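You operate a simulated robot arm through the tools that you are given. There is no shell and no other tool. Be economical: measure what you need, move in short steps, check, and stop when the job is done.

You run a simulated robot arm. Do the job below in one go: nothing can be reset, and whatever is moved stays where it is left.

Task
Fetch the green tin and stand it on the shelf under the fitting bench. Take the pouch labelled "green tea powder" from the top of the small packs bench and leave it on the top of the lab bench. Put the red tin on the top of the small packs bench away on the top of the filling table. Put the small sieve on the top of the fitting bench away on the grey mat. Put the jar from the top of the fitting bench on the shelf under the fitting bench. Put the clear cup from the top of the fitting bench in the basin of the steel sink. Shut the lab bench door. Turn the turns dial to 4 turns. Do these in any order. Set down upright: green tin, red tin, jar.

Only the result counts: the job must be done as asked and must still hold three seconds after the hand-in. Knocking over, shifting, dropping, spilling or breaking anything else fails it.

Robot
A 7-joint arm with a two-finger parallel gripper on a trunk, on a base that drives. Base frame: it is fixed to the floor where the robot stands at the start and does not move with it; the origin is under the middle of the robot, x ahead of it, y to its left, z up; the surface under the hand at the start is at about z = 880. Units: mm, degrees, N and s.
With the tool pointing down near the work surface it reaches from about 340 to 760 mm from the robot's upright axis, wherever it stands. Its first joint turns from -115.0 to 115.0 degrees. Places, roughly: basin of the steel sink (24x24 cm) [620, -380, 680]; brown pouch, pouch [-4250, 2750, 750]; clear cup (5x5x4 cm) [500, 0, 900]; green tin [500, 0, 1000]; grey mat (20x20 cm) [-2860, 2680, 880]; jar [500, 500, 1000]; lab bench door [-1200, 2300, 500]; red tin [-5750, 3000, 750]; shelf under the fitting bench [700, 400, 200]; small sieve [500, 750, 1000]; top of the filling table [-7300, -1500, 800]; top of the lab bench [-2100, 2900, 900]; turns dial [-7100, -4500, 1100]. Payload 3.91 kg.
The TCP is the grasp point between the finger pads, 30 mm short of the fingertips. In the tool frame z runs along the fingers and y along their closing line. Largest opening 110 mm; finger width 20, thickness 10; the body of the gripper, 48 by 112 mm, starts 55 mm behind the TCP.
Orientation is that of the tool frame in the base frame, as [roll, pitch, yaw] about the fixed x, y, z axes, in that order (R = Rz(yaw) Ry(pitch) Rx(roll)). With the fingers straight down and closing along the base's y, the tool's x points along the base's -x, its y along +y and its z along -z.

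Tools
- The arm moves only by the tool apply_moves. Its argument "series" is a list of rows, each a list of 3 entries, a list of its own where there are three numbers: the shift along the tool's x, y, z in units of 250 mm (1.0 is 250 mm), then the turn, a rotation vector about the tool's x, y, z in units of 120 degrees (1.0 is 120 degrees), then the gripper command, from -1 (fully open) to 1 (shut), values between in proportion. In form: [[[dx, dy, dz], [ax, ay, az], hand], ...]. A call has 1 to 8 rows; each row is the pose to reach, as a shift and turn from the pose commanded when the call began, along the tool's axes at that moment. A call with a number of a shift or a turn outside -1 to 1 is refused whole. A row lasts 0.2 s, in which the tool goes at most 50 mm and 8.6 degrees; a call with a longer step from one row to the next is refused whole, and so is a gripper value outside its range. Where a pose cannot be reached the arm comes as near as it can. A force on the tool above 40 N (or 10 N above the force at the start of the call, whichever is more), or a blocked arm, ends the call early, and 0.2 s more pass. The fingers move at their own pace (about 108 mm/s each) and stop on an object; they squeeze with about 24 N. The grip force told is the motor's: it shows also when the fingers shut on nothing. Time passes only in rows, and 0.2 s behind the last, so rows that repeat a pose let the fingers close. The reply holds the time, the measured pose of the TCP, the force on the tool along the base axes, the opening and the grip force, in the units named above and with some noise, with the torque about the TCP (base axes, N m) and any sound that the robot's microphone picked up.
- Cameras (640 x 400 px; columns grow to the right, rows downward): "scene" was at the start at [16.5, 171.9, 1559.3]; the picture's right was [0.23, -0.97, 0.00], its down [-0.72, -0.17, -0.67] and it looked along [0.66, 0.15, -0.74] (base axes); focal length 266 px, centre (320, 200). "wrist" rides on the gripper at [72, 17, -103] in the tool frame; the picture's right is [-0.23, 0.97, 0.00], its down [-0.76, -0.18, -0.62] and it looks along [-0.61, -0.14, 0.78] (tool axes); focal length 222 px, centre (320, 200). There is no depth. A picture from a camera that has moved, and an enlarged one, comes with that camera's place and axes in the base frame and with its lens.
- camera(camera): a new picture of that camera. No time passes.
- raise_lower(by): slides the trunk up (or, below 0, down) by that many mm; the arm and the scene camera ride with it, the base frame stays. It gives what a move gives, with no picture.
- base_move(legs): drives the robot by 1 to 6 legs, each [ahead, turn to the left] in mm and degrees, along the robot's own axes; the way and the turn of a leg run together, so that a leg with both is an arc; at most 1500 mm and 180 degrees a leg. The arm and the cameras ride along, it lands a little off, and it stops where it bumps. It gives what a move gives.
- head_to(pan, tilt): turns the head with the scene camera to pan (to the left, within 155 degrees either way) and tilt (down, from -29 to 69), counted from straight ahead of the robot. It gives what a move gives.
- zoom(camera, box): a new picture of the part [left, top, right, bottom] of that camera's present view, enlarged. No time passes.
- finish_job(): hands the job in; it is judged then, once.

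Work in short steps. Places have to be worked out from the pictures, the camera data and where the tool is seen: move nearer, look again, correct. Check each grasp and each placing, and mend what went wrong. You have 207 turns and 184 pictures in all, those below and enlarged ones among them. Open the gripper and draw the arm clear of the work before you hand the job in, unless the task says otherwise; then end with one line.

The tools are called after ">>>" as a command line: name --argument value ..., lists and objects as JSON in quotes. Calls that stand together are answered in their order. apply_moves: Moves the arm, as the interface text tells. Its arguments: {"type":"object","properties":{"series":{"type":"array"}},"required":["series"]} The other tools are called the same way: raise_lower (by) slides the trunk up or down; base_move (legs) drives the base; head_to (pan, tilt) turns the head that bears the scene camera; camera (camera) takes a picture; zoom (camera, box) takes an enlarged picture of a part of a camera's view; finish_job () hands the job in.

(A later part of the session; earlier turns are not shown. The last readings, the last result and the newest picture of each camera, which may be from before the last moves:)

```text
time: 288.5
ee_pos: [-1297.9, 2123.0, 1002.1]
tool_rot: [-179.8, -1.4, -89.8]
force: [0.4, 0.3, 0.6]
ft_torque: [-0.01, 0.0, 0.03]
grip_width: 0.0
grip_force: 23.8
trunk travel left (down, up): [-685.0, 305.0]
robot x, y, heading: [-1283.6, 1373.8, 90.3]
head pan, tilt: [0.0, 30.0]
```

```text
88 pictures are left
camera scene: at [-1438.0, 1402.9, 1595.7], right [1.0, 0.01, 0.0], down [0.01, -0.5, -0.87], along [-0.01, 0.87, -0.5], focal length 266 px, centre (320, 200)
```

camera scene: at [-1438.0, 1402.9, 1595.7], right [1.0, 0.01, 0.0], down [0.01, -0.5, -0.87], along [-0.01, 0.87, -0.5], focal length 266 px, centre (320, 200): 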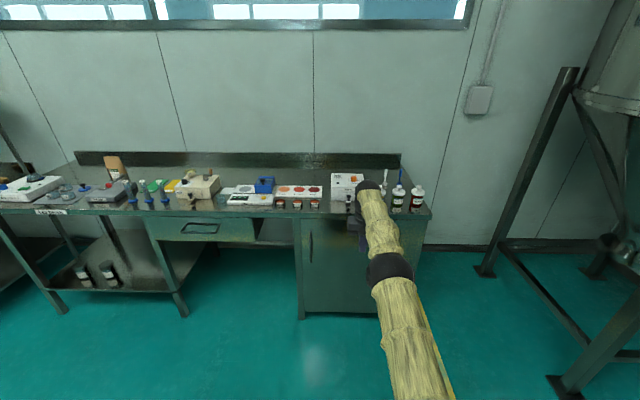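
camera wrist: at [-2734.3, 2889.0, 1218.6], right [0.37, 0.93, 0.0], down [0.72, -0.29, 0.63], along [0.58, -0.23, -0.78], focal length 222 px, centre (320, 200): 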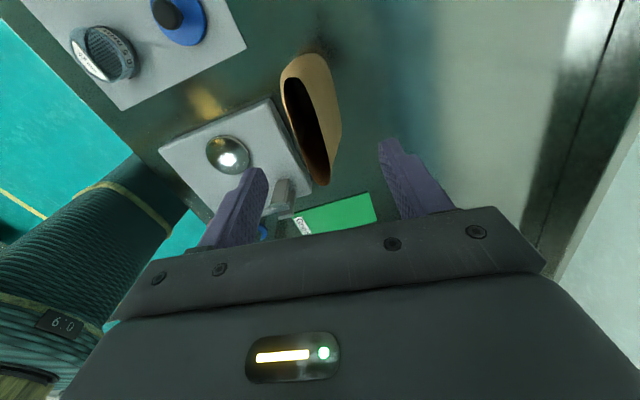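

The door stays shut. I fold the arm in and drive along to the left end of the small packs bench.

>>> apply_moves --series '[[[0.19, 0, -0.02], [0, -0.012, 0], 0], [[0.38, 0, -0.04], [0, -0.012, 0], 0], [[0.57, 0, -0.06], [0, -0.012, 0], 0], [[0.76, 0, -0.08], [0, -0.012, 0], 0], [[0.95, 0, -0.1], [0, -0.012, 0], 0]]'

>>> base_move --legs '[[0, 90], [1500, 0], [1500, 0], [1050, 0], [0, -90]]'

>>> camera --camera "scene"

```text
time: 289.7
ee_pos: [-1296.1, 1886.2, 1033.9]
tool_rot: [-179.8, 0.2, -89.8]
force: [0.5, -1.1, -0.4]
ft_torque: [0.04, 0.0, 0.01]
grip_width: 54.9
grip_force: 0.0
trunk travel left (down, up): [-685.0, 305.0]
robot x, y, heading: [-1282.0, 1372.1, 90.6]
head pan, tilt: [0.0, 30.0]
```

```text
time: 323.7
ee_pos: [-5348.6, 1877.2, 1034.1]
tool_rot: [-179.9, 0.0, -90.0]
force: [-1.3, -0.9, -0.8]
ft_torque: [-0.03, 0.0, -0.01]
grip_width: 55.0
grip_force: 0.0
trunk travel left (down, up): [-685.0, 305.0]
robot x, y, heading: [-5337.1, 1364.2, 90.4]
head pan, tilt: [0.0, 30.0]
```

```text
87 pictures are left
camera scene: at [-5490.9, 1393.3, 1595.7], right [1.0, 0.01, 0.0], down [0.0, -0.5, -0.87], along [-0.01, 0.87, -0.5], focal length 266 px, centre (320, 200)
```

scene: 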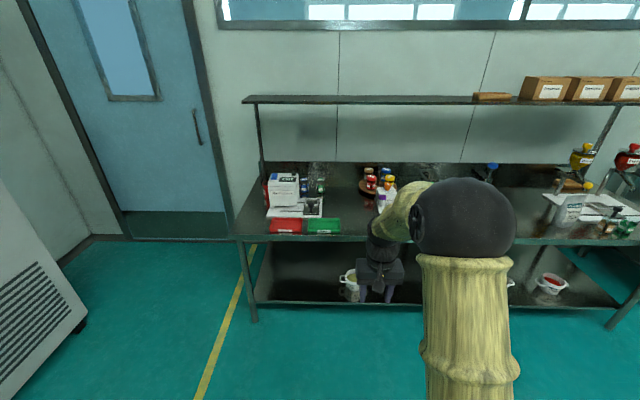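

>>> zoom --camera "scene" --box '[240, 150, 420, 250]'

```text
3.56 times, centred on (330, 200) of scene
camera zoom: at [-5490.9, 1393.3, 1595.7], right [1.0, 0.01, 0.0], down [0.0, -0.5, -0.87], along [-0.01, 0.87, -0.5], focal length 947 px, centre (284, 200)
```

zoom: 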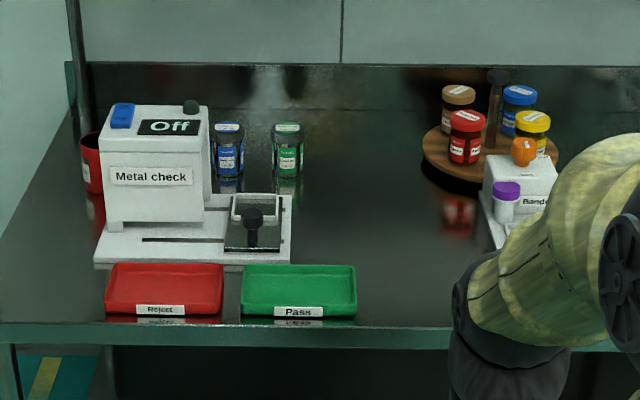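

The red tin stands behind the metal check at about (−5843,2895), best reached from the bench's left end. I drive round to (−6370,2540) facing the bench end.

>>> base_move --legs '[[0, 90], [1030, 0], [0, -90], [1150, 0], [0, -90]]'

>>> head_to --pan 25 --tilt 45

>>> camera --camera "scene"

```text
time: 353.1
ee_pos: [-5867.5, 2501.5, 1033.5]
tool_rot: [-179.7, 0.0, 179.9]
force: [-0.4, 0.9, -0.5]
ft_torque: [0.0, 0.01, -0.01]
grip_width: 54.9
grip_force: 0.0
trunk travel left (down, up): [-685.0, 305.0]
robot x, y, heading: [-6381.4, 2491.9, 0.2]
head pan, tilt: [0.0, 30.0]
```

```text
time: 354.0
ee_pos: [-5867.5, 2502.2, 1032.9]
tool_rot: [-179.8, -0.1, 179.9]
force: [-0.3, -0.1, 0.5]
ft_torque: [0.01, -0.03, -0.02]
grip_width: 54.8
grip_force: 0.0
trunk travel left (down, up): [-685.0, 305.0]
robot x, y, heading: [-6380.2, 2496.0, 0.3]
head pan, tilt: [25.0, 45.0]
```

```text
85 pictures are left
camera scene: at [-6369.5, 2679.4, 1573.1], right [0.43, -0.9, 0.0], down [-0.64, -0.3, -0.71], along [0.64, 0.3, -0.71], focal length 266 px, centre (320, 200)
```

scene: 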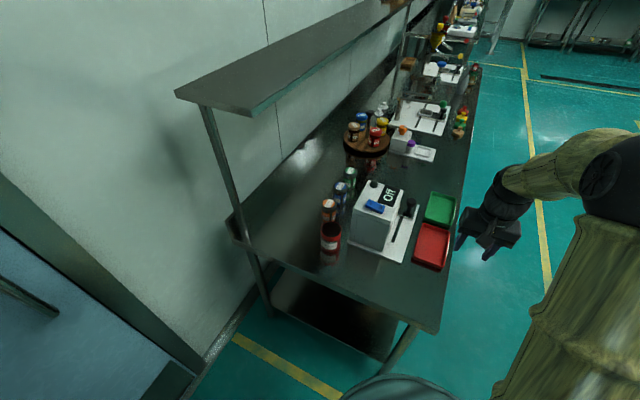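

>>> zoom --camera "scene" --box '[290, 160, 450, 280]'

```text
3.33 times, centred on (370, 220) of scene
camera zoom: at [-6369.5, 2679.4, 1573.1], right [0.43, -0.9, 0.0], down [-0.64, -0.3, -0.71], along [0.64, 0.3, -0.71], focal length 888 px, centre (153, 133)
```

zoom: 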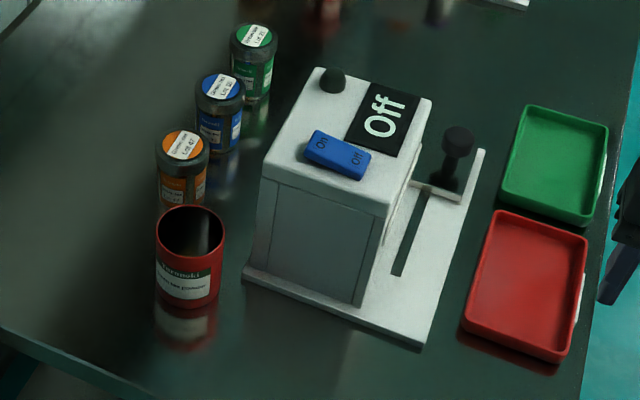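

The red tin is centred at (−5820,2893). I swing over to it in two steps with the hand open and turned 10° to stay clear of the metal check.

>>> apply_moves --series '[[[0, 0.16, 0], [0, 0, 0.03], -0.8], [[0, 0.32, 0], [0, 0, 0.06], -0.8], [[0, 0.48, 0], [0, 0, 0.083], -0.8], [[0, 0.64, 0], [0, 0, 0.083], -0.8], [[-0.03, 0.8, 0], [0, 0, 0.083], -0.8], [[-0.06, 0.96, 0], [0, 0, 0.083], -0.8]]'

>>> raise_lower --by -80

>>> camera --camera "wrist"

```text
time: 355.4
ee_pos: [-5852.5, 2741.7, 1032.0]
tool_rot: [-179.8, 0.0, 169.9]
force: [-0.1, -0.8, -0.1]
ft_torque: [0.01, 0.02, 0.01]
grip_width: 99.0
grip_force: 0.1
trunk travel left (down, up): [-685.0, 305.0]
robot x, y, heading: [-6385.1, 2490.3, 0.6]
head pan, tilt: [25.0, 45.0]
```

```text
time: 356.6
ee_pos: [-5851.3, 2740.7, 953.1]
tool_rot: [-179.9, 0.0, 170.1]
force: [0.0, 0.2, -0.7]
ft_torque: [0.02, -0.02, 0.0]
grip_width: 99.2
grip_force: 0.0
trunk travel left (down, up): [-605.0, 385.0]
robot x, y, heading: [-6380.8, 2492.2, 0.1]
head pan, tilt: [25.0, 45.0]
```

```text
83 pictures are left
camera wrist: at [-5920.3, 2769.9, 1056.1], right [0.39, 0.92, 0.0], down [0.72, -0.31, 0.62], along [0.57, -0.25, -0.78], focal length 222 px, centre (320, 200)
```

wrist: 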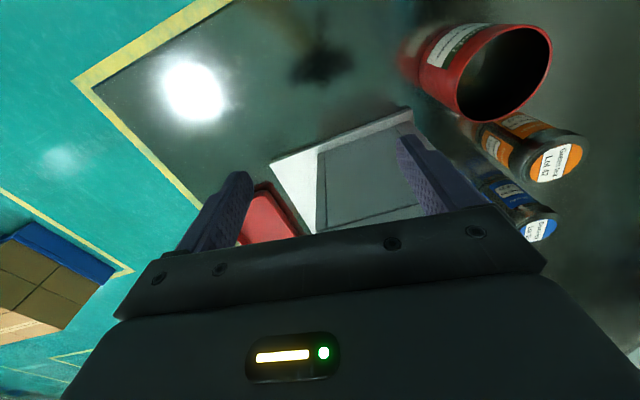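

>>> apply_moves --series '[[[0, 0.16, 0], [0, 0, 0], -0.8], [[0, 0.32, 0], [0, 0, 0], -0.8], [[0, 0.48, 0], [0, 0, 0], -0.8], [[0, 0.636, 0], [0, 0, 0], -0.8], [[0, 0.636, 0.1], [0, 0, 0], -0.8]]'

>>> camera --camera "wrist"

>>> zoom --camera "scene" --box '[270, 130, 450, 280]'

```text
time: 357.8
ee_pos: [-5824.2, 2896.1, 927.4]
tool_rot: [-179.8, 0.0, 169.9]
force: [-0.3, 0.0, -0.7]
ft_torque: [0.03, -0.04, 0.05]
grip_width: 99.1
grip_force: 0.0
trunk travel left (down, up): [-605.0, 385.0]
robot x, y, heading: [-6382.9, 2485.5, 0.4]
head pan, tilt: [25.0, 45.0]
```

```text
82 pictures are left
camera wrist: at [-5891.9, 2926.0, 1030.7], right [0.39, 0.92, 0.0], down [0.72, -0.31, 0.62], along [0.57, -0.25, -0.78], focal length 222 px, centre (320, 200)
```

wrist: 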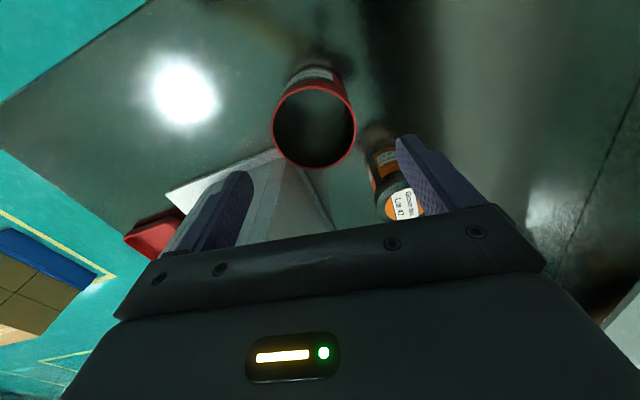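

```text
2.67 times, centred on (360, 205) of scene
camera zoom: at [-6369.4, 2679.8, 1493.1], right [0.43, -0.9, 0.0], down [-0.64, -0.3, -0.71], along [0.64, 0.3, -0.71], focal length 710 px, centre (213, 187)
```

zoom: 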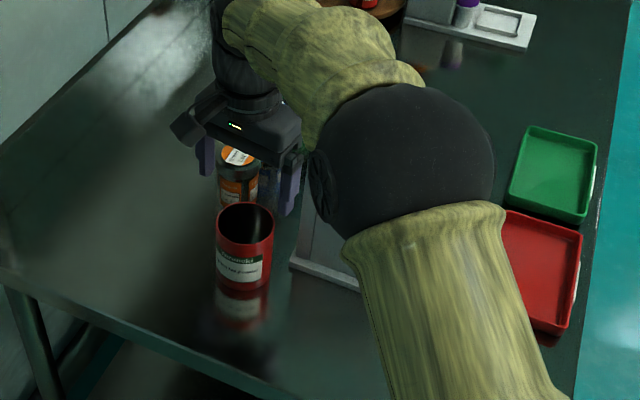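

Aligned. I descend to z≈802 and grip the tin.

>>> apply_moves --series '[[[0, -0.012, 0.16], [0, 0, 0], -0.8], [[0, -0.012, 0.32], [0, 0, 0], -0.8], [[0, -0.012, 0.5], [0, 0, 0], -0.8], [[0, -0.012, 0.5], [0, 0, 0], 0], [[0, -0.012, 0.5], [0, 0, 0], 1], [[0, -0.012, 0.5], [0, 0, 0], 1]]'

>>> camera --camera "wrist"

```text
time: 359.1
ee_pos: [-5825.2, 2893.4, 802.5]
tool_rot: [-179.9, 0.1, 170.0]
force: [0.6, 0.4, 0.0]
ft_torque: [-0.01, 0.03, 0.01]
grip_width: 69.7
grip_force: 24.0
trunk travel left (down, up): [-605.0, 385.0]
robot x, y, heading: [-6380.2, 2494.0, 0.3]
head pan, tilt: [25.0, 45.0]
```

```text
80 pictures are left
camera wrist: at [-5893.1, 2923.2, 905.3], right [0.39, 0.92, 0.0], down [0.72, -0.31, 0.62], along [0.57, -0.25, -0.78], focal length 222 px, centre (320, 200)
```

wrist: 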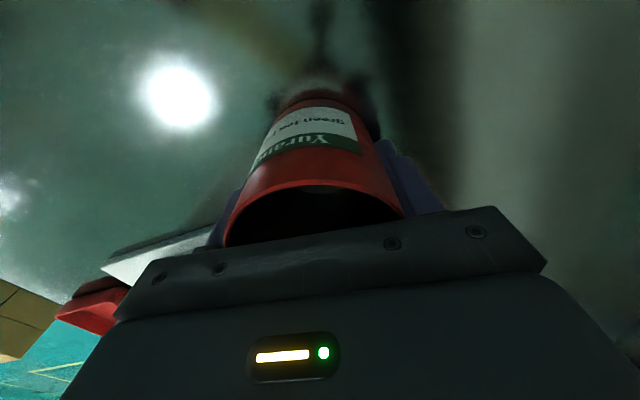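

Gripped (70 mm, base 54 mm below TCP). I lift well clear and back off from the bench end.

>>> apply_moves --series '[[[0, 0, -0.18], [0, 0, 0], 1], [[0, 0, -0.36], [0, 0, 0], 1], [[0, 0, -0.54], [0, 0, 0], 1], [[0, 0, -0.72], [0, 0, 0], 1], [[0, 0, -0.86], [0, 0, 0], 1]]'

>>> base_move --legs '[[-250, 0]]'

>>> head_to --pan -100 --tilt 15

>>> camera --camera "scene"

```text
time: 360.4
ee_pos: [-5825.0, 2892.8, 1016.8]
tool_rot: [-179.8, 0.0, 170.0]
force: [1.1, -0.2, -0.8]
ft_torque: [0.04, -0.01, 0.0]
grip_width: 69.3
grip_force: 24.0
trunk travel left (down, up): [-605.0, 385.0]
robot x, y, heading: [-6384.2, 2491.9, 0.3]
head pan, tilt: [25.0, 45.0]
```

```text
time: 362.3
ee_pos: [-6047.9, 2894.4, 1017.3]
tool_rot: [-179.9, 0.2, 170.3]
force: [-0.2, -0.2, -1.1]
ft_torque: [-0.04, 0.0, 0.02]
grip_width: 69.3
grip_force: 24.3
trunk travel left (down, up): [-605.0, 385.0]
robot x, y, heading: [-6601.4, 2493.1, 0.8]
head pan, tilt: [25.0, 45.0]
stopped in leg 1: the robot was blocked; the commanded pose is now the measured one
```

```text
time: 364.4
ee_pos: [-6048.2, 2896.0, 1017.7]
tool_rot: [179.9, 0.0, 170.3]
force: [0.5, -0.4, 0.3]
ft_torque: [-0.03, 0.02, -0.03]
grip_width: 69.2
grip_force: 23.9
trunk travel left (down, up): [-605.0, 385.0]
robot x, y, heading: [-6602.6, 2482.7, 0.4]
head pan, tilt: [-100.0, 15.0]
```

```text
79 pictures are left
camera scene: at [-6680.2, 2550.7, 1539.9], right [-0.99, 0.16, 0.0], down [0.04, 0.26, -0.97], along [-0.16, -0.95, -0.26], focal length 266 px, centre (320, 200)
```

scene: 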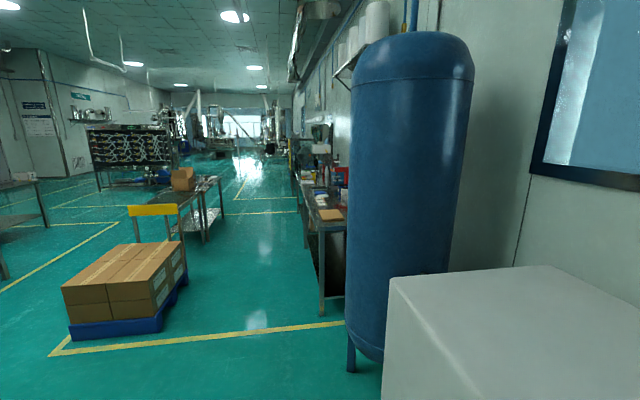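

An aisle runs along x≈−6400 toward −y; filling tables line the right wall (front x≈−7000). I pull the tin in ahead of the robot and drive down the aisle.

>>> apply_moves --series '[[[0.01, -0.16, 0], [0, 0, 0], 1], [[0.02, -0.32, 0], [0, 0, 0], 1], [[0.03, -0.48, 0], [0, 0, 0], 1], [[0.04, -0.64, 0], [0, 0, 0], 1], [[0.05, -0.8, 0], [0, 0, 0], 1], [[0.06, -0.96, 0], [0, 0, 0], 1]]'

>>> base_move --legs '[[150, 0], [0, -90], [1500, 0], [1200, 0]]'

>>> head_to --pan -30 --tilt 20

>>> camera --camera "scene"

```text
time: 365.8
ee_pos: [-6104.0, 2660.0, 1017.0]
tool_rot: [-180.0, 0.1, 170.3]
force: [0.1, 0.7, -1.3]
ft_torque: [0.02, -0.01, -0.02]
grip_width: 69.3
grip_force: 23.9
trunk travel left (down, up): [-605.0, 385.0]
robot x, y, heading: [-6601.9, 2486.5, 0.6]
head pan, tilt: [-100.0, 15.0]
```

```text
time: 387.9
ee_pos: [-6223.8, -715.8, 1017.5]
tool_rot: [180.0, 0.1, 80.5]
force: [-0.5, -0.8, -0.4]
ft_torque: [0.01, 0.0, 0.01]
grip_width: 69.1
grip_force: 24.4
trunk travel left (down, up): [-605.0, 385.0]
robot x, y, heading: [-6400.4, -218.4, -89.1]
head pan, tilt: [-100.0, 15.0]
```

```text
time: 389.3
ee_pos: [-6224.0, -716.5, 1016.3]
tool_rot: [-180.0, 0.2, 80.7]
force: [0.1, -1.0, -0.5]
ft_torque: [-0.06, -0.02, -0.03]
grip_width: 69.7
grip_force: 23.9
trunk travel left (down, up): [-605.0, 385.0]
robot x, y, heading: [-6397.0, -216.0, -89.4]
head pan, tilt: [-30.0, 20.0]
```

```text
78 pictures are left
camera scene: at [-6293.9, -235.6, 1531.7], right [-0.87, 0.49, 0.0], down [0.17, 0.3, -0.94], along [-0.46, -0.82, -0.34], focal length 266 px, centre (320, 200)
```

scene: 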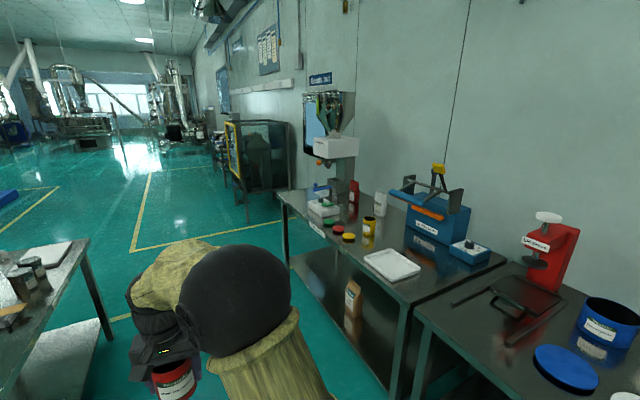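

>>> zoom --camera "scene" --box '[270, 80, 510, 300]'

>>> head_to --pan -85 --tilt 30

>>> camera --camera "scene"

```text
1.82 times, centred on (390, 190) of scene
camera zoom: at [-6293.9, -235.6, 1531.7], right [-0.87, 0.49, 0.0], down [0.17, 0.3, -0.94], along [-0.46, -0.82, -0.34], focal length 484 px, centre (193, 218)
```

zoom: 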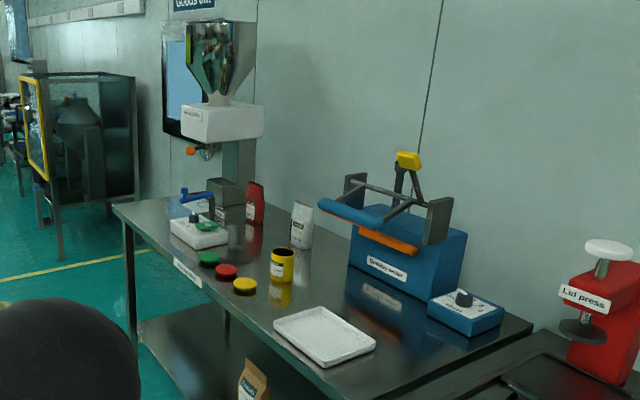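

```text
time: 390.5
ee_pos: [-6226.8, -716.2, 1018.5]
tool_rot: [180.0, 0.1, 80.6]
force: [-1.1, 0.3, -0.8]
ft_torque: [-0.01, -0.01, -0.03]
grip_width: 69.4
grip_force: 24.0
trunk travel left (down, up): [-605.0, 385.0]
robot x, y, heading: [-6399.6, -218.0, -89.2]
head pan, tilt: [-85.0, 30.0]
```

```text
76 pictures are left
camera scene: at [-6338.4, -163.6, 1515.7], right [-0.1, 0.99, 0.0], down [0.5, 0.05, -0.87], along [-0.86, -0.09, -0.5], focal length 266 px, centre (320, 200)
```

scene: 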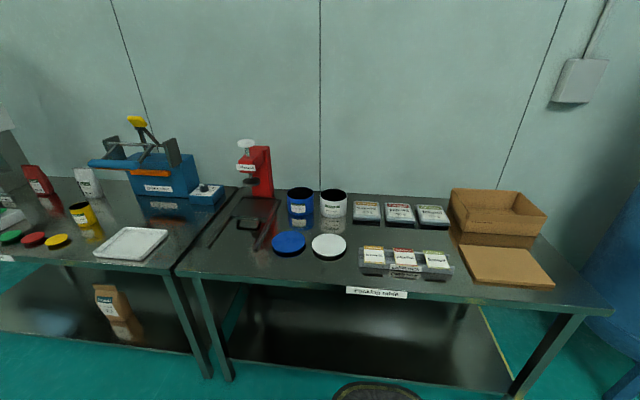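

The nearer table is the packing table; the next one beyond should be the filling table. I drive on and face it.

>>> base_move --legs '[[1000, 0], [0, -90]]'

>>> head_to --pan 0 --tilt 35

>>> camera --camera "scene"

```text
time: 402.2
ee_pos: [-6887.0, -1388.5, 1016.5]
tool_rot: [-180.0, 0.1, -10.4]
force: [0.2, 0.5, -0.8]
ft_torque: [0.0, -0.01, 0.01]
grip_width: 69.1
grip_force: 24.1
trunk travel left (down, up): [-605.0, 385.0]
robot x, y, heading: [-6383.0, -1225.2, 179.8]
head pan, tilt: [-85.0, 30.0]
```

```text
time: 403.8
ee_pos: [-6888.2, -1388.8, 1018.1]
tool_rot: [180.0, 0.1, -10.4]
force: [-0.6, 0.4, -1.2]
ft_torque: [0.0, 0.04, 0.0]
grip_width: 69.4
grip_force: 24.1
trunk travel left (down, up): [-605.0, 385.0]
robot x, y, heading: [-6389.0, -1226.2, 179.8]
head pan, tilt: [0.0, 35.0]
```

```text
75 pictures are left
camera scene: at [-6415.6, -1375.1, 1507.9], right [0.0, 1.0, 0.0], down [0.57, 0.0, -0.82], along [-0.82, 0.0, -0.57], focal length 266 px, centre (320, 200)
```

scene: 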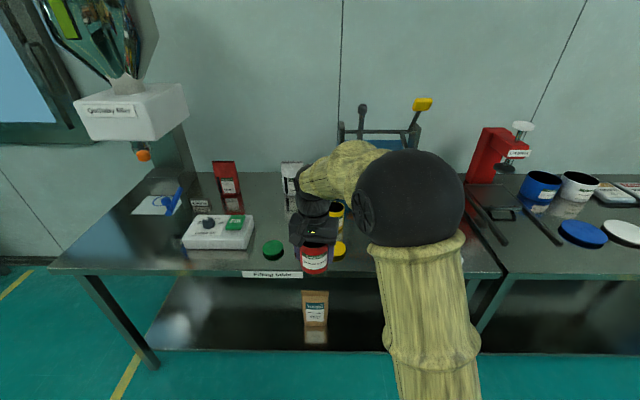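

The label reads "Filling table" (top z≈800). There is a free spot around (−7300,−1555), so I shift the robot 300 mm that way and come closer.

>>> base_move --legs '[[0, 90], [310, 0], [0, -90], [190, 0]]'

>>> camera --camera "scene"

>>> camera --camera "wrist"

```text
time: 418.5
ee_pos: [-7076.8, -1702.5, 1017.2]
tool_rot: [179.9, 0.0, -10.2]
force: [0.0, -0.2, 0.2]
ft_torque: [0.02, -0.02, 0.01]
grip_width: 69.5
grip_force: 23.8
trunk travel left (down, up): [-605.0, 385.0]
robot x, y, heading: [-6576.7, -1537.2, -179.6]
head pan, tilt: [0.0, 35.0]
```

```text
74 pictures are left
camera scene: at [-6605.7, -1686.7, 1507.9], right [-0.01, 1.0, 0.0], down [0.57, 0.0, -0.82], along [-0.82, 0.0, -0.57], focal length 266 px, centre (320, 200)
```

scene: 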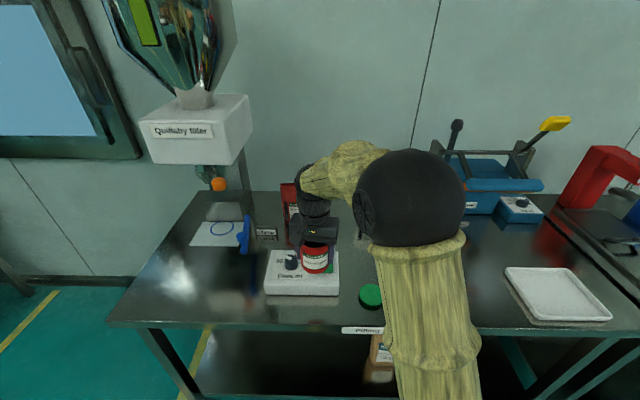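

```text
73 pictures are left
camera wrist: at [-7009.1, -1731.9, 1121.0], right [-0.39, -0.92, 0.0], down [-0.72, 0.31, 0.62], along [-0.57, 0.25, -0.78], focal length 222 px, centre (320, 200)
```

wrist: 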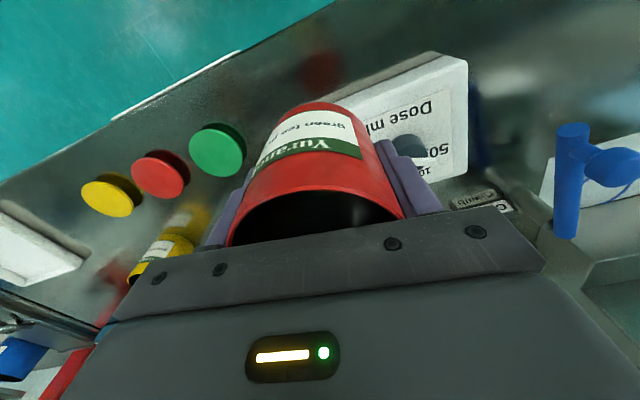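

I move the tin over (−7240,−1510), between the lids, the yellow tin and the scale.

>>> apply_moves --series '[[[-0.13, -0.11, 0], [0, 0, 0], 1], [[-0.26, -0.22, 0], [0, 0, 0], 1], [[-0.39, -0.33, 0], [0, 0, 0], 1], [[-0.52, -0.44, 0], [0, 0, 0], 1], [[-0.65, -0.54, 0], [0, 0, 0], 1], [[-0.777, -0.64, 0], [0, 0, 0], 1], [[-0.777, -0.64, 0.18], [0, 0, 0], 1]]'

>>> camera --camera "wrist"

>>> camera --camera "scene"

```text
time: 420.1
ee_pos: [-7242.1, -1512.1, 972.6]
tool_rot: [180.0, 0.1, -10.0]
force: [-0.1, -0.2, -1.2]
ft_torque: [0.0, 0.02, 0.02]
grip_width: 69.4
grip_force: 24.1
trunk travel left (down, up): [-605.0, 385.0]
robot x, y, heading: [-6578.8, -1536.2, -179.9]
head pan, tilt: [0.0, 35.0]
```

```text
72 pictures are left
camera wrist: at [-7172.6, -1540.5, 1076.1], right [-0.39, -0.92, 0.0], down [-0.72, 0.31, 0.62], along [-0.57, 0.25, -0.78], focal length 222 px, centre (320, 200)
```

wrist: 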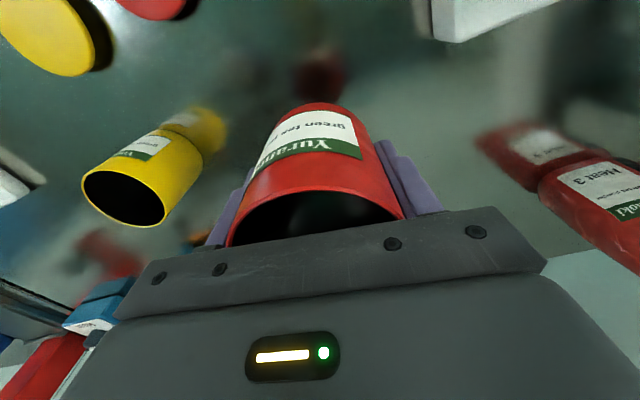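

```text
71 pictures are left
camera scene: at [-6605.9, -1686.5, 1507.9], right [-0.01, 1.0, 0.0], down [0.57, 0.0, -0.82], along [-0.82, 0.0, -0.57], focal length 266 px, centre (320, 200)
```

scene: 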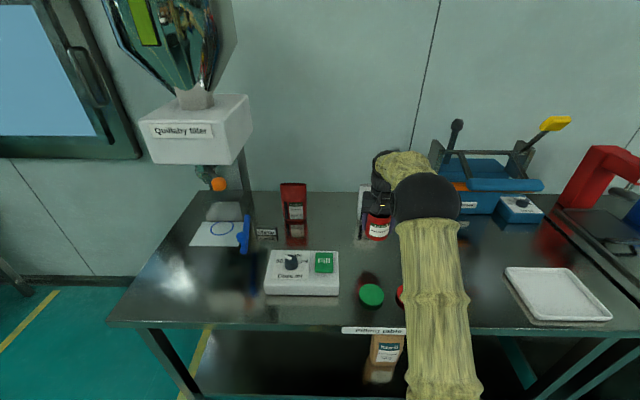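

Clear; I shift 25 mm toward the front and lower toward contact (~z 854).

>>> apply_moves --series '[[[0.098, -0.018, 0.08], [0, 0, 0], 1], [[0.098, -0.018, 0.24], [0, 0, 0], 1], [[0.098, -0.018, 0.38], [0, 0, 0], 1], [[0.098, -0.018, 0.42], [0, 0, 0], 1], [[0.098, -0.018, 0.444], [0, 0, 0], 1], [[0.098, -0.018, 0.46], [0, 0, 0], 1]]'

>>> camera --camera "wrist"

```text
time: 421.5
ee_pos: [-7216.1, -1511.3, 861.0]
tool_rot: [179.8, 0.4, -10.1]
force: [-0.6, 0.2, 17.2]
ft_torque: [-0.19, -0.49, 0.03]
grip_width: 69.4
grip_force: 23.7
trunk travel left (down, up): [-605.0, 385.0]
robot x, y, heading: [-6580.0, -1536.9, -179.9]
head pan, tilt: [0.0, 35.0]
```

```text
70 pictures are left
camera wrist: at [-7146.7, -1540.2, 963.9], right [-0.39, -0.92, 0.0], down [-0.71, 0.31, 0.63], along [-0.58, 0.25, -0.78], focal length 222 px, centre (320, 200)
```

wrist: 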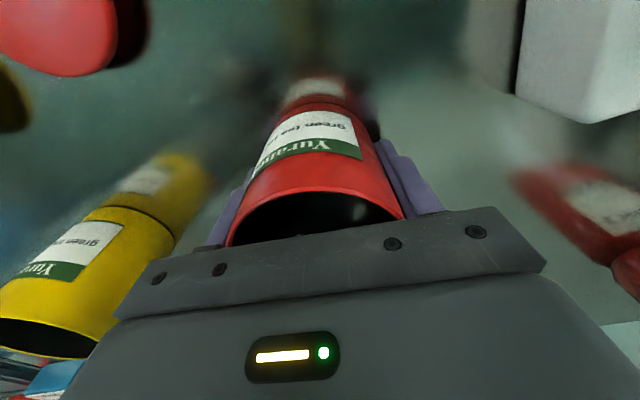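

Contact (17 N). I ease off, release and rise.

>>> apply_moves --series '[[[0, 0, -0.008], [0, 0, 0], 1], [[0, 0, -0.008], [0, 0, 0], 0], [[0, 0, -0.008], [0, 0, 0], -0.8], [[0, 0, -0.008], [0, 0, 0], -0.8], [[0, 0, -0.15], [0, 0, 0], -0.8], [[0, 0, -0.34], [0, 0, 0], -0.8], [[0, 0, -0.52], [0, 0, 0], -0.8], [[0, 0, -0.7], [0, 0, 0], -0.8]]'

>>> camera --camera "wrist"

>>> head_to --pan 30 --tilt 15

>>> camera --camera "scene"

```text
time: 423.3
ee_pos: [-7215.3, -1512.0, 1033.9]
tool_rot: [179.9, 0.0, -10.2]
force: [0.0, 0.4, 0.2]
ft_torque: [-0.02, 0.05, 0.02]
grip_width: 99.4
grip_force: 0.0
trunk travel left (down, up): [-605.0, 385.0]
robot x, y, heading: [-6576.6, -1533.1, -179.9]
head pan, tilt: [0.0, 35.0]
```

```text
69 pictures are left
camera wrist: at [-7146.6, -1540.1, 1137.3], right [-0.39, -0.92, 0.0], down [-0.72, 0.31, 0.62], along [-0.57, 0.25, -0.78], focal length 222 px, centre (320, 200)
```

wrist: 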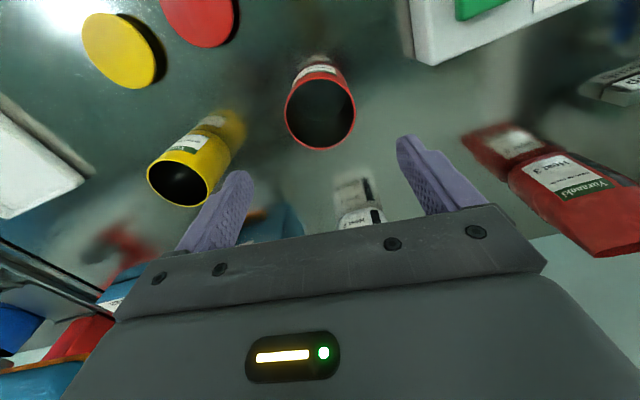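

```text
time: 424.3
ee_pos: [-7214.5, -1512.2, 1033.7]
tool_rot: [179.9, 0.0, -10.1]
force: [-0.1, 0.2, 0.3]
ft_torque: [0.0, 0.0, 0.01]
grip_width: 98.9
grip_force: 0.0
trunk travel left (down, up): [-605.0, 385.0]
robot x, y, heading: [-6574.8, -1538.4, -179.8]
head pan, tilt: [30.0, 15.0]
```

```text
68 pictures are left
camera scene: at [-6598.0, -1733.2, 1539.8], right [-0.5, 0.86, 0.0], down [0.22, 0.13, -0.97], along [-0.83, -0.49, -0.26], focal length 266 px, centre (320, 200)
```

scene: 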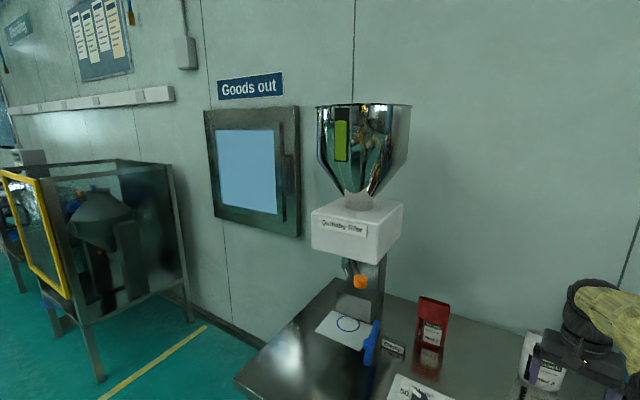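

The red tin stands on the filling table. I back out, fold in the arm, and drive on toward the dial at about (−7100,−4500).

>>> base_move --legs '[[-250, 0]]'

>>> apply_moves --series '[[[0.18, 0.03, 0], [0, 0, -0.03], 0.5], [[0.36, 0.06, 0], [0, 0, -0.06], 1], [[0.54, 0.09, 0], [0, 0, -0.083], 1], [[0.7, 0.1, 0], [0, 0, -0.083], 1]]'

>>> base_move --legs '[[0, 90], [1400, 0]]'

>>> head_to --pan -40 --tilt 15

>>> camera --camera "scene"

```text
time: 426.3
ee_pos: [-6968.1, -1511.1, 1035.2]
tool_rot: [180.0, 0.1, -10.1]
force: [-0.3, 0.7, 0.3]
ft_torque: [0.03, 0.02, 0.01]
grip_width: 99.2
grip_force: 0.1
trunk travel left (down, up): [-605.0, 385.0]
robot x, y, heading: [-6330.0, -1535.5, -179.6]
head pan, tilt: [30.0, 15.0]
```

```text
time: 427.3
ee_pos: [-6798.7, -1565.1, 1033.5]
tool_rot: [180.0, 0.1, 0.0]
force: [0.6, 0.8, 1.0]
ft_torque: [0.01, 0.04, -0.01]
grip_width: 0.0
grip_force: 23.7
trunk travel left (down, up): [-605.0, 385.0]
robot x, y, heading: [-6329.1, -1531.9, -179.6]
head pan, tilt: [30.0, 15.0]
```

```text
time: 441.1
ee_pos: [-6249.9, -3405.2, 1032.5]
tool_rot: [-180.0, 0.1, 91.4]
force: [-0.3, 0.7, 0.0]
ft_torque: [0.01, -0.03, 0.0]
grip_width: 0.4
grip_force: 24.1
trunk travel left (down, up): [-605.0, 385.0]
robot x, y, heading: [-6293.0, -2933.2, -88.0]
head pan, tilt: [30.0, 15.0]
```

```text
time: 442.5
ee_pos: [-6250.7, -3405.3, 1033.7]
tool_rot: [-179.9, 0.0, 91.5]
force: [-0.2, -0.4, -0.3]
ft_torque: [-0.02, -0.02, -0.01]
grip_width: 0.0
grip_force: 23.5
trunk travel left (down, up): [-605.0, 385.0]
robot x, y, heading: [-6294.6, -2931.5, -88.2]
head pan, tilt: [-40.0, 15.0]
```

```text
67 pictures are left
camera scene: at [-6202.6, -2942.3, 1539.9], right [-0.79, 0.62, 0.0], down [0.16, 0.2, -0.97], along [-0.6, -0.76, -0.26], focal length 266 px, centre (320, 200)
```

scene: 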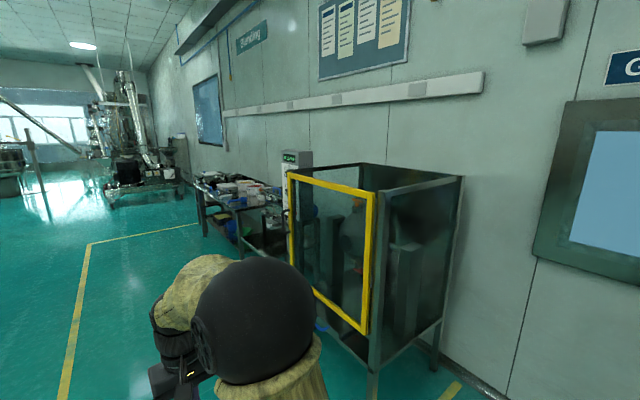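

>>> zoom --camera "scene" --box '[190, 135, 390, 280]'

```text
2.76 times, centred on (290, 208) of scene
camera zoom: at [-6202.6, -2942.3, 1539.9], right [-0.79, 0.62, 0.0], down [0.16, 0.2, -0.97], along [-0.6, -0.76, -0.26], focal length 735 px, centre (403, 179)
```

zoom: 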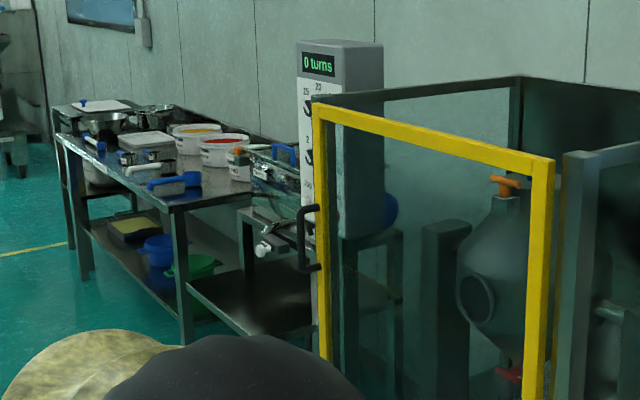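

The panel reading "0 turns" stands just past the glazed enclosure, near (−7100,−4410). I drive in front of it and face it.

>>> base_move --legs '[[1480, 0], [0, -92]]'

>>> head_to --pan 0 --tilt 20

>>> camera --camera "scene"

```text
time: 456.7
ee_pos: [-6724.7, -4435.6, 1033.4]
tool_rot: [-180.0, 0.1, -0.7]
force: [0.0, 0.9, 0.4]
ft_torque: [0.01, 0.02, 0.01]
grip_width: 0.3
grip_force: 24.0
trunk travel left (down, up): [-605.0, 385.0]
robot x, y, heading: [-6252.7, -4409.6, 179.7]
head pan, tilt: [-40.0, 15.0]
```

```text
time: 457.8
ee_pos: [-6724.1, -4436.0, 1035.0]
tool_rot: [180.0, 0.0, -0.7]
force: [-0.1, -0.9, 0.5]
ft_torque: [0.01, 0.01, -0.03]
grip_width: 0.0
grip_force: 23.8
trunk travel left (down, up): [-605.0, 385.0]
robot x, y, heading: [-6254.6, -4408.2, 179.7]
head pan, tilt: [0.0, 20.0]
```

```text
65 pictures are left
camera scene: at [-6288.9, -4559.8, 1531.8], right [0.0, 1.0, 0.0], down [0.34, 0.0, -0.94], along [-0.94, 0.0, -0.34], focal length 266 px, centre (320, 200)
```

scene: 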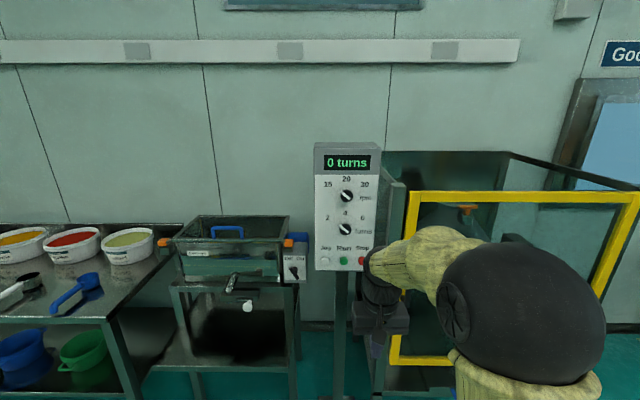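

>>> zoom --camera "scene" --box '[300, 130, 400, 280]'

```text
2.67 times, centred on (350, 205) of scene
camera zoom: at [-6288.9, -4559.8, 1531.8], right [0.0, 1.0, 0.0], down [0.34, 0.0, -0.94], along [-0.94, 0.0, -0.34], focal length 710 px, centre (240, 187)
```

zoom: 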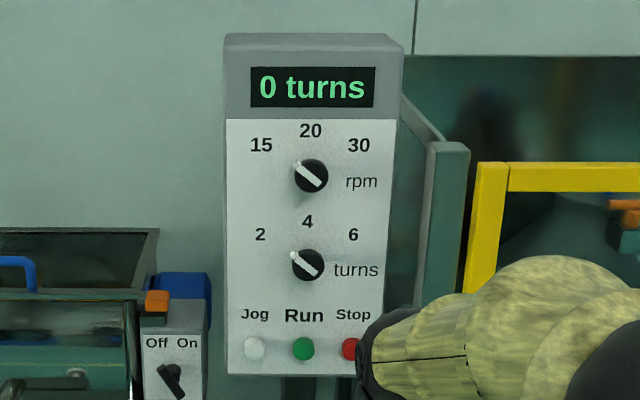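

The turns dial (about (−7090,−4475,1135)) points to 2; it must go 45° clockwise to 4. I will need the hand nearly horizontal, so I lower the trunk and tilt the hand forward gradually here in free space.

>>> raise_lower --by -150

>>> apply_moves --series '[[[-0.04, 0, -0.07], [0, -0.065, 0], 0], [[-0.08, 0, -0.14], [0, -0.13, 0], 0], [[-0.12, 0, -0.21], [0, -0.195, 0], 0], [[-0.16, 0, -0.28], [0, -0.26, 0], 0], [[-0.2, 0, -0.35], [0, -0.32, 0], 0], [[-0.24, 0, -0.42], [0, -0.375, 0], 0]]'

>>> camera --camera "scene"

```text
time: 459.5
ee_pos: [-6724.8, -4434.9, 884.0]
tool_rot: [180.0, 0.1, -0.7]
force: [0.2, 1.3, -0.4]
ft_torque: [0.01, 0.01, 0.0]
grip_width: 0.0
grip_force: 23.9
trunk travel left (down, up): [-455.0, 535.0]
robot x, y, heading: [-6253.3, -4407.0, 179.8]
head pan, tilt: [0.0, 20.0]
```

```text
time: 460.9
ee_pos: [-6786.8, -4434.5, 988.0]
tool_rot: [-180.0, 45.2, -0.6]
force: [0.1, 0.6, -0.1]
ft_torque: [-0.01, -0.02, -0.01]
grip_width: 54.9
grip_force: 0.1
trunk travel left (down, up): [-455.0, 535.0]
robot x, y, heading: [-6256.3, -4409.5, 179.8]
head pan, tilt: [0.0, 20.0]
```

```text
63 pictures are left
camera scene: at [-6288.9, -4559.8, 1381.7], right [0.0, 1.0, 0.0], down [0.34, 0.0, -0.94], along [-0.94, 0.0, -0.34], focal length 266 px, centre (320, 200)
```

scene: 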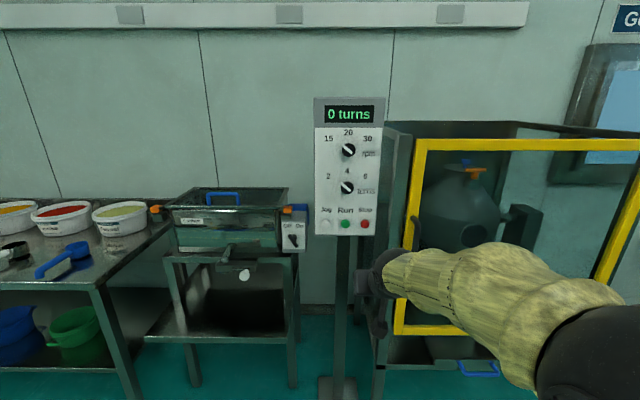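

The 45° tilt works here. The dial triangulates to about (−7105,−4473,1130). I continue tilting while rising.

>>> apply_moves --series '[[[-0.08, 0, -0.04], [0, -0.05, 0], 0], [[-0.16, 0, -0.08], [0, -0.1, 0], 0], [[-0.24, 0, -0.12], [0, -0.15, 0], 0], [[-0.32, 0, -0.16], [0, -0.2, 0], 0], [[-0.4, 0, -0.2], [0, -0.25, 0], 0], [[-0.45, 0, -0.226], [0, -0.29, 0], 0]]'

>>> camera --camera "wrist"

```text
time: 462.3
ee_pos: [-6823.8, -4434.1, 1107.4]
tool_rot: [177.8, 80.0, -2.9]
force: [-0.2, 0.1, 1.0]
ft_torque: [0.05, -0.02, -0.04]
grip_width: 55.2
grip_force: 0.1
out of reach, approached as far as the arm can: row 3, 4
trunk travel left (down, up): [-455.0, 535.0]
robot x, y, heading: [-6257.4, -4408.4, 179.7]
head pan, tilt: [0.0, 20.0]
```

```text
62 pictures are left
camera wrist: at [-6709.7, -4452.6, 1055.1], right [-0.05, -0.97, 0.23], down [0.48, 0.18, 0.86], along [-0.87, 0.16, 0.46], focal length 222 px, centre (320, 200)
```

wrist: 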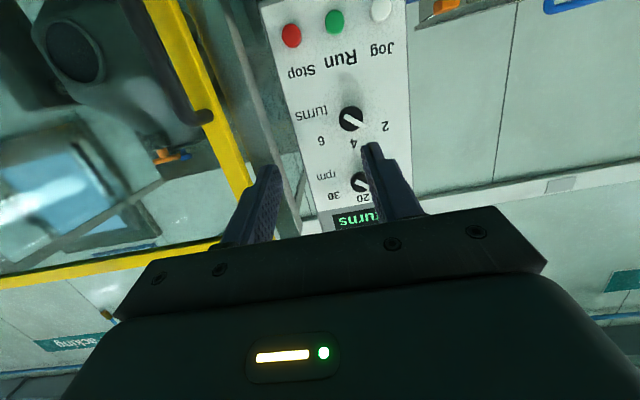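

The hand is now nearly horizontal (80°). I look at the dial closely.

>>> zoom --camera "wrist" --box '[280, 60, 430, 240]'

>>> zoom --camera "scene" --box '[310, 120, 390, 240]'

```text
2.22 times, centred on (355, 150) of wrist
camera zoom: at [-6709.7, -4452.6, 1055.1], right [-0.05, -0.97, 0.23], down [0.48, 0.18, 0.86], along [-0.87, 0.16, 0.46], focal length 494 px, centre (242, 311)
```

zoom: 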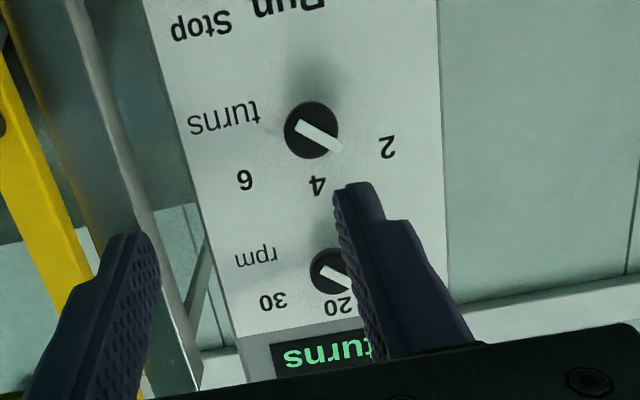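

```text
3.33 times, centred on (350, 180) of scene
camera zoom: at [-6288.8, -4560.0, 1381.7], right [0.0, 1.0, 0.0], down [0.34, 0.0, -0.94], along [-0.94, 0.0, -0.34], focal length 888 px, centre (220, 267)
```

zoom: 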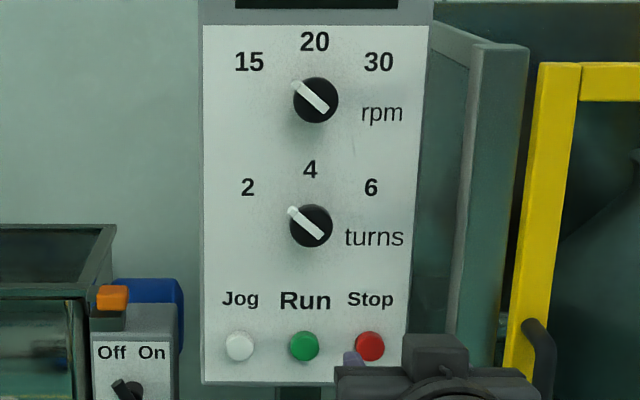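

The knob is ~42 mm wide, its pointer ~50–60° left of the "4". I finish levelling the hand and line it up with the dial's height and side position.

>>> apply_moves --series '[[[-0.03, 0.05, -0.006], [0, -0.03, 0], -0.36], [[-0.06, 0.1, -0.012], [0, -0.06, 0], -0.36], [[-0.089, 0.156, -0.018], [0, -0.083, 0], -0.36], [[-0.089, 0.156, -0.018], [0, -0.083, 0], -0.36]]'

>>> camera --camera "wrist"

```text
time: 463.3
ee_pos: [-6823.0, -4474.0, 1130.5]
tool_rot: [-164.2, 89.9, 15.1]
force: [0.4, 0.5, -0.4]
ft_torque: [0.02, 0.02, -0.02]
grip_width: 75.0
grip_force: 0.1
trunk travel left (down, up): [-455.0, 535.0]
robot x, y, heading: [-6255.5, -4404.0, 179.7]
head pan, tilt: [0.0, 20.0]
```

```text
59 pictures are left
camera wrist: at [-6720.8, -4491.5, 1058.7], right [-0.01, -0.97, 0.23], down [0.62, 0.17, 0.76], along [-0.78, 0.15, 0.61], focal length 222 px, centre (320, 200)
```

wrist: 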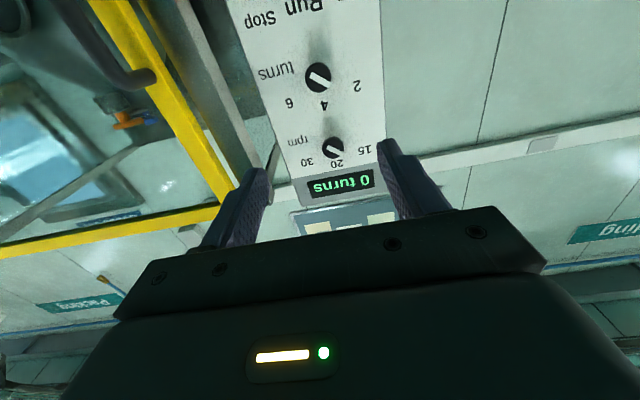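

The hand is level. I drive ahead 190 mm and check alignment again.

>>> base_move --legs '[[190, 0]]'

>>> camera --camera "wrist"

>>> camera --camera "scene"

```text
time: 465.1
ee_pos: [-7015.1, -4471.9, 1129.4]
tool_rot: [-168.0, 89.8, 11.3]
force: [-0.3, 0.0, 0.7]
ft_torque: [-0.01, 0.02, -0.02]
grip_width: 74.8
grip_force: 0.0
trunk travel left (down, up): [-455.0, 535.0]
robot x, y, heading: [-6445.1, -4411.9, 179.8]
head pan, tilt: [0.0, 20.0]
```

```text
58 pictures are left
camera wrist: at [-6912.2, -4489.8, 1058.6], right [-0.01, -0.97, 0.23], down [0.62, 0.17, 0.76], along [-0.78, 0.15, 0.6], focal length 222 px, centre (320, 200)
```

wrist: 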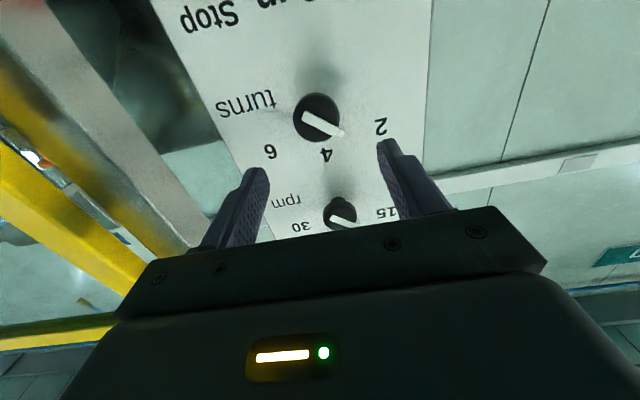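

```text
57 pictures are left
camera scene: at [-6480.5, -4558.9, 1381.7], right [0.01, 1.0, 0.0], down [0.34, 0.0, -0.94], along [-0.94, 0.01, -0.34], focal length 266 px, centre (320, 200)
```

scene: 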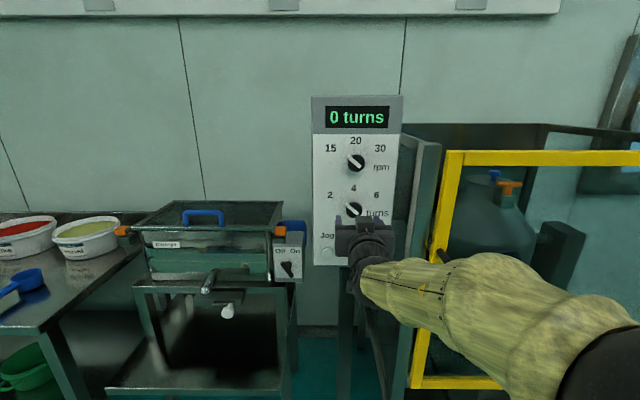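

The dial is near (−7122,−4467,1126). I move forward 50 mm with a small side/height correction and check.

>>> apply_moves --series '[[[0.012, -0.02, 0.1], [0, 0, 0], -0.36], [[0.012, -0.02, 0.2], [0, 0, 0], -0.36]]'

>>> camera --camera "wrist"

>>> zoom --camera "scene" --box '[310, 140, 410, 270]'

```text
time: 465.7
ee_pos: [-7066.7, -4466.3, 1126.1]
tool_rot: [-175.3, 89.9, 4.0]
force: [0.2, -0.2, -0.2]
ft_torque: [0.01, 0.05, 0.03]
grip_width: 74.8
grip_force: 0.1
trunk travel left (down, up): [-455.0, 535.0]
robot x, y, heading: [-6443.4, -4408.1, 179.6]
head pan, tilt: [0.0, 20.0]
```

```text
56 pictures are left
camera wrist: at [-6962.6, -4484.3, 1054.6], right [-0.01, -0.97, 0.23], down [0.62, 0.17, 0.76], along [-0.78, 0.15, 0.6], focal length 222 px, centre (320, 200)
```

wrist: 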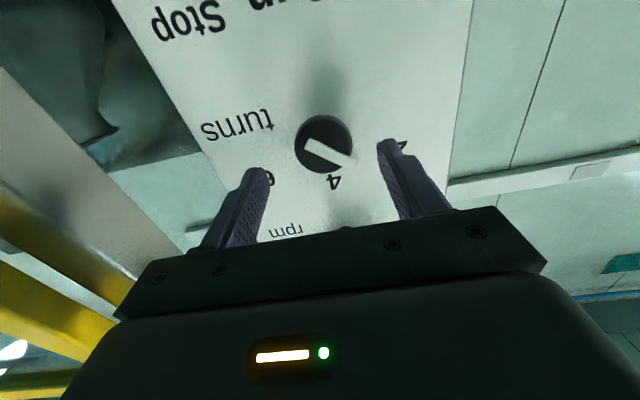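

```text
3.08 times, centred on (360, 205) of scene
camera zoom: at [-6480.6, -4558.9, 1381.7], right [0.01, 1.0, 0.0], down [0.34, 0.0, -0.94], along [-0.94, 0.0, -0.34], focal length 820 px, centre (197, 185)
```

zoom: 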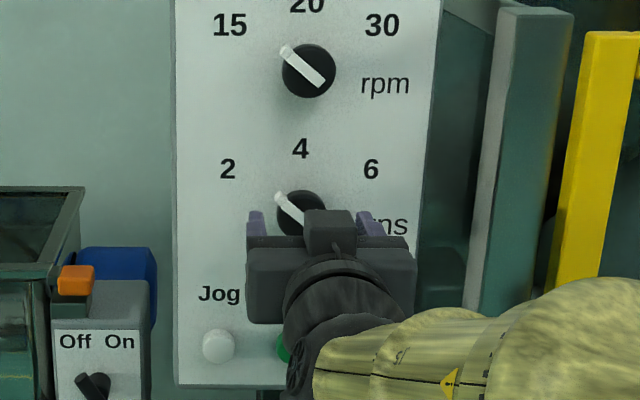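

Well aligned. I advance in small steps until the fingertips touch the panel.

>>> apply_moves --series '[[[0, 0.006, 0.07], [0, 0, 0], -0.36], [[0, 0.006, 0.12], [0, 0, 0], -0.36], [[0, 0.006, 0.135], [0, 0, 0], -0.36], [[0, 0.006, 0.15], [0, 0, 0], -0.36], [[0, 0.006, 0.165], [0, 0, 0], -0.36], [[0, 0.006, 0.18], [0, 0, 0], -0.36]]'

>>> camera --camera "wrist"

```text
time: 467.1
ee_pos: [-7110.3, -4466.7, 1126.8]
tool_rot: [-177.5, 89.8, 1.7]
force: [-0.7, -0.4, -0.1]
ft_torque: [-0.01, 0.01, 0.01]
grip_width: 74.6
grip_force: 0.1
trunk travel left (down, up): [-455.0, 535.0]
robot x, y, heading: [-6442.9, -4406.4, 180.0]
head pan, tilt: [0.0, 20.0]
```

```text
54 pictures are left
camera wrist: at [-7006.9, -4484.9, 1055.4], right [-0.01, -0.97, 0.23], down [0.62, 0.17, 0.76], along [-0.78, 0.15, 0.6], focal length 222 px, centre (320, 200)
```

wrist: 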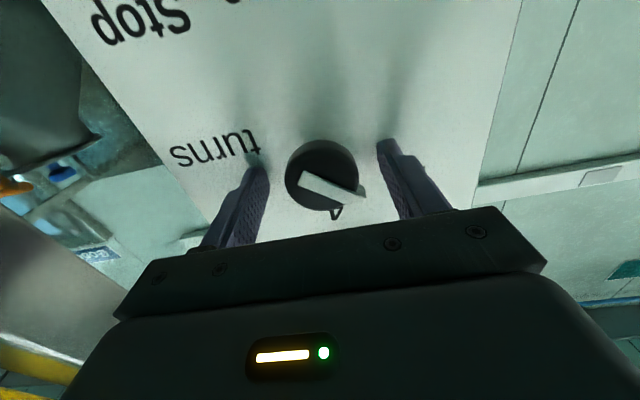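

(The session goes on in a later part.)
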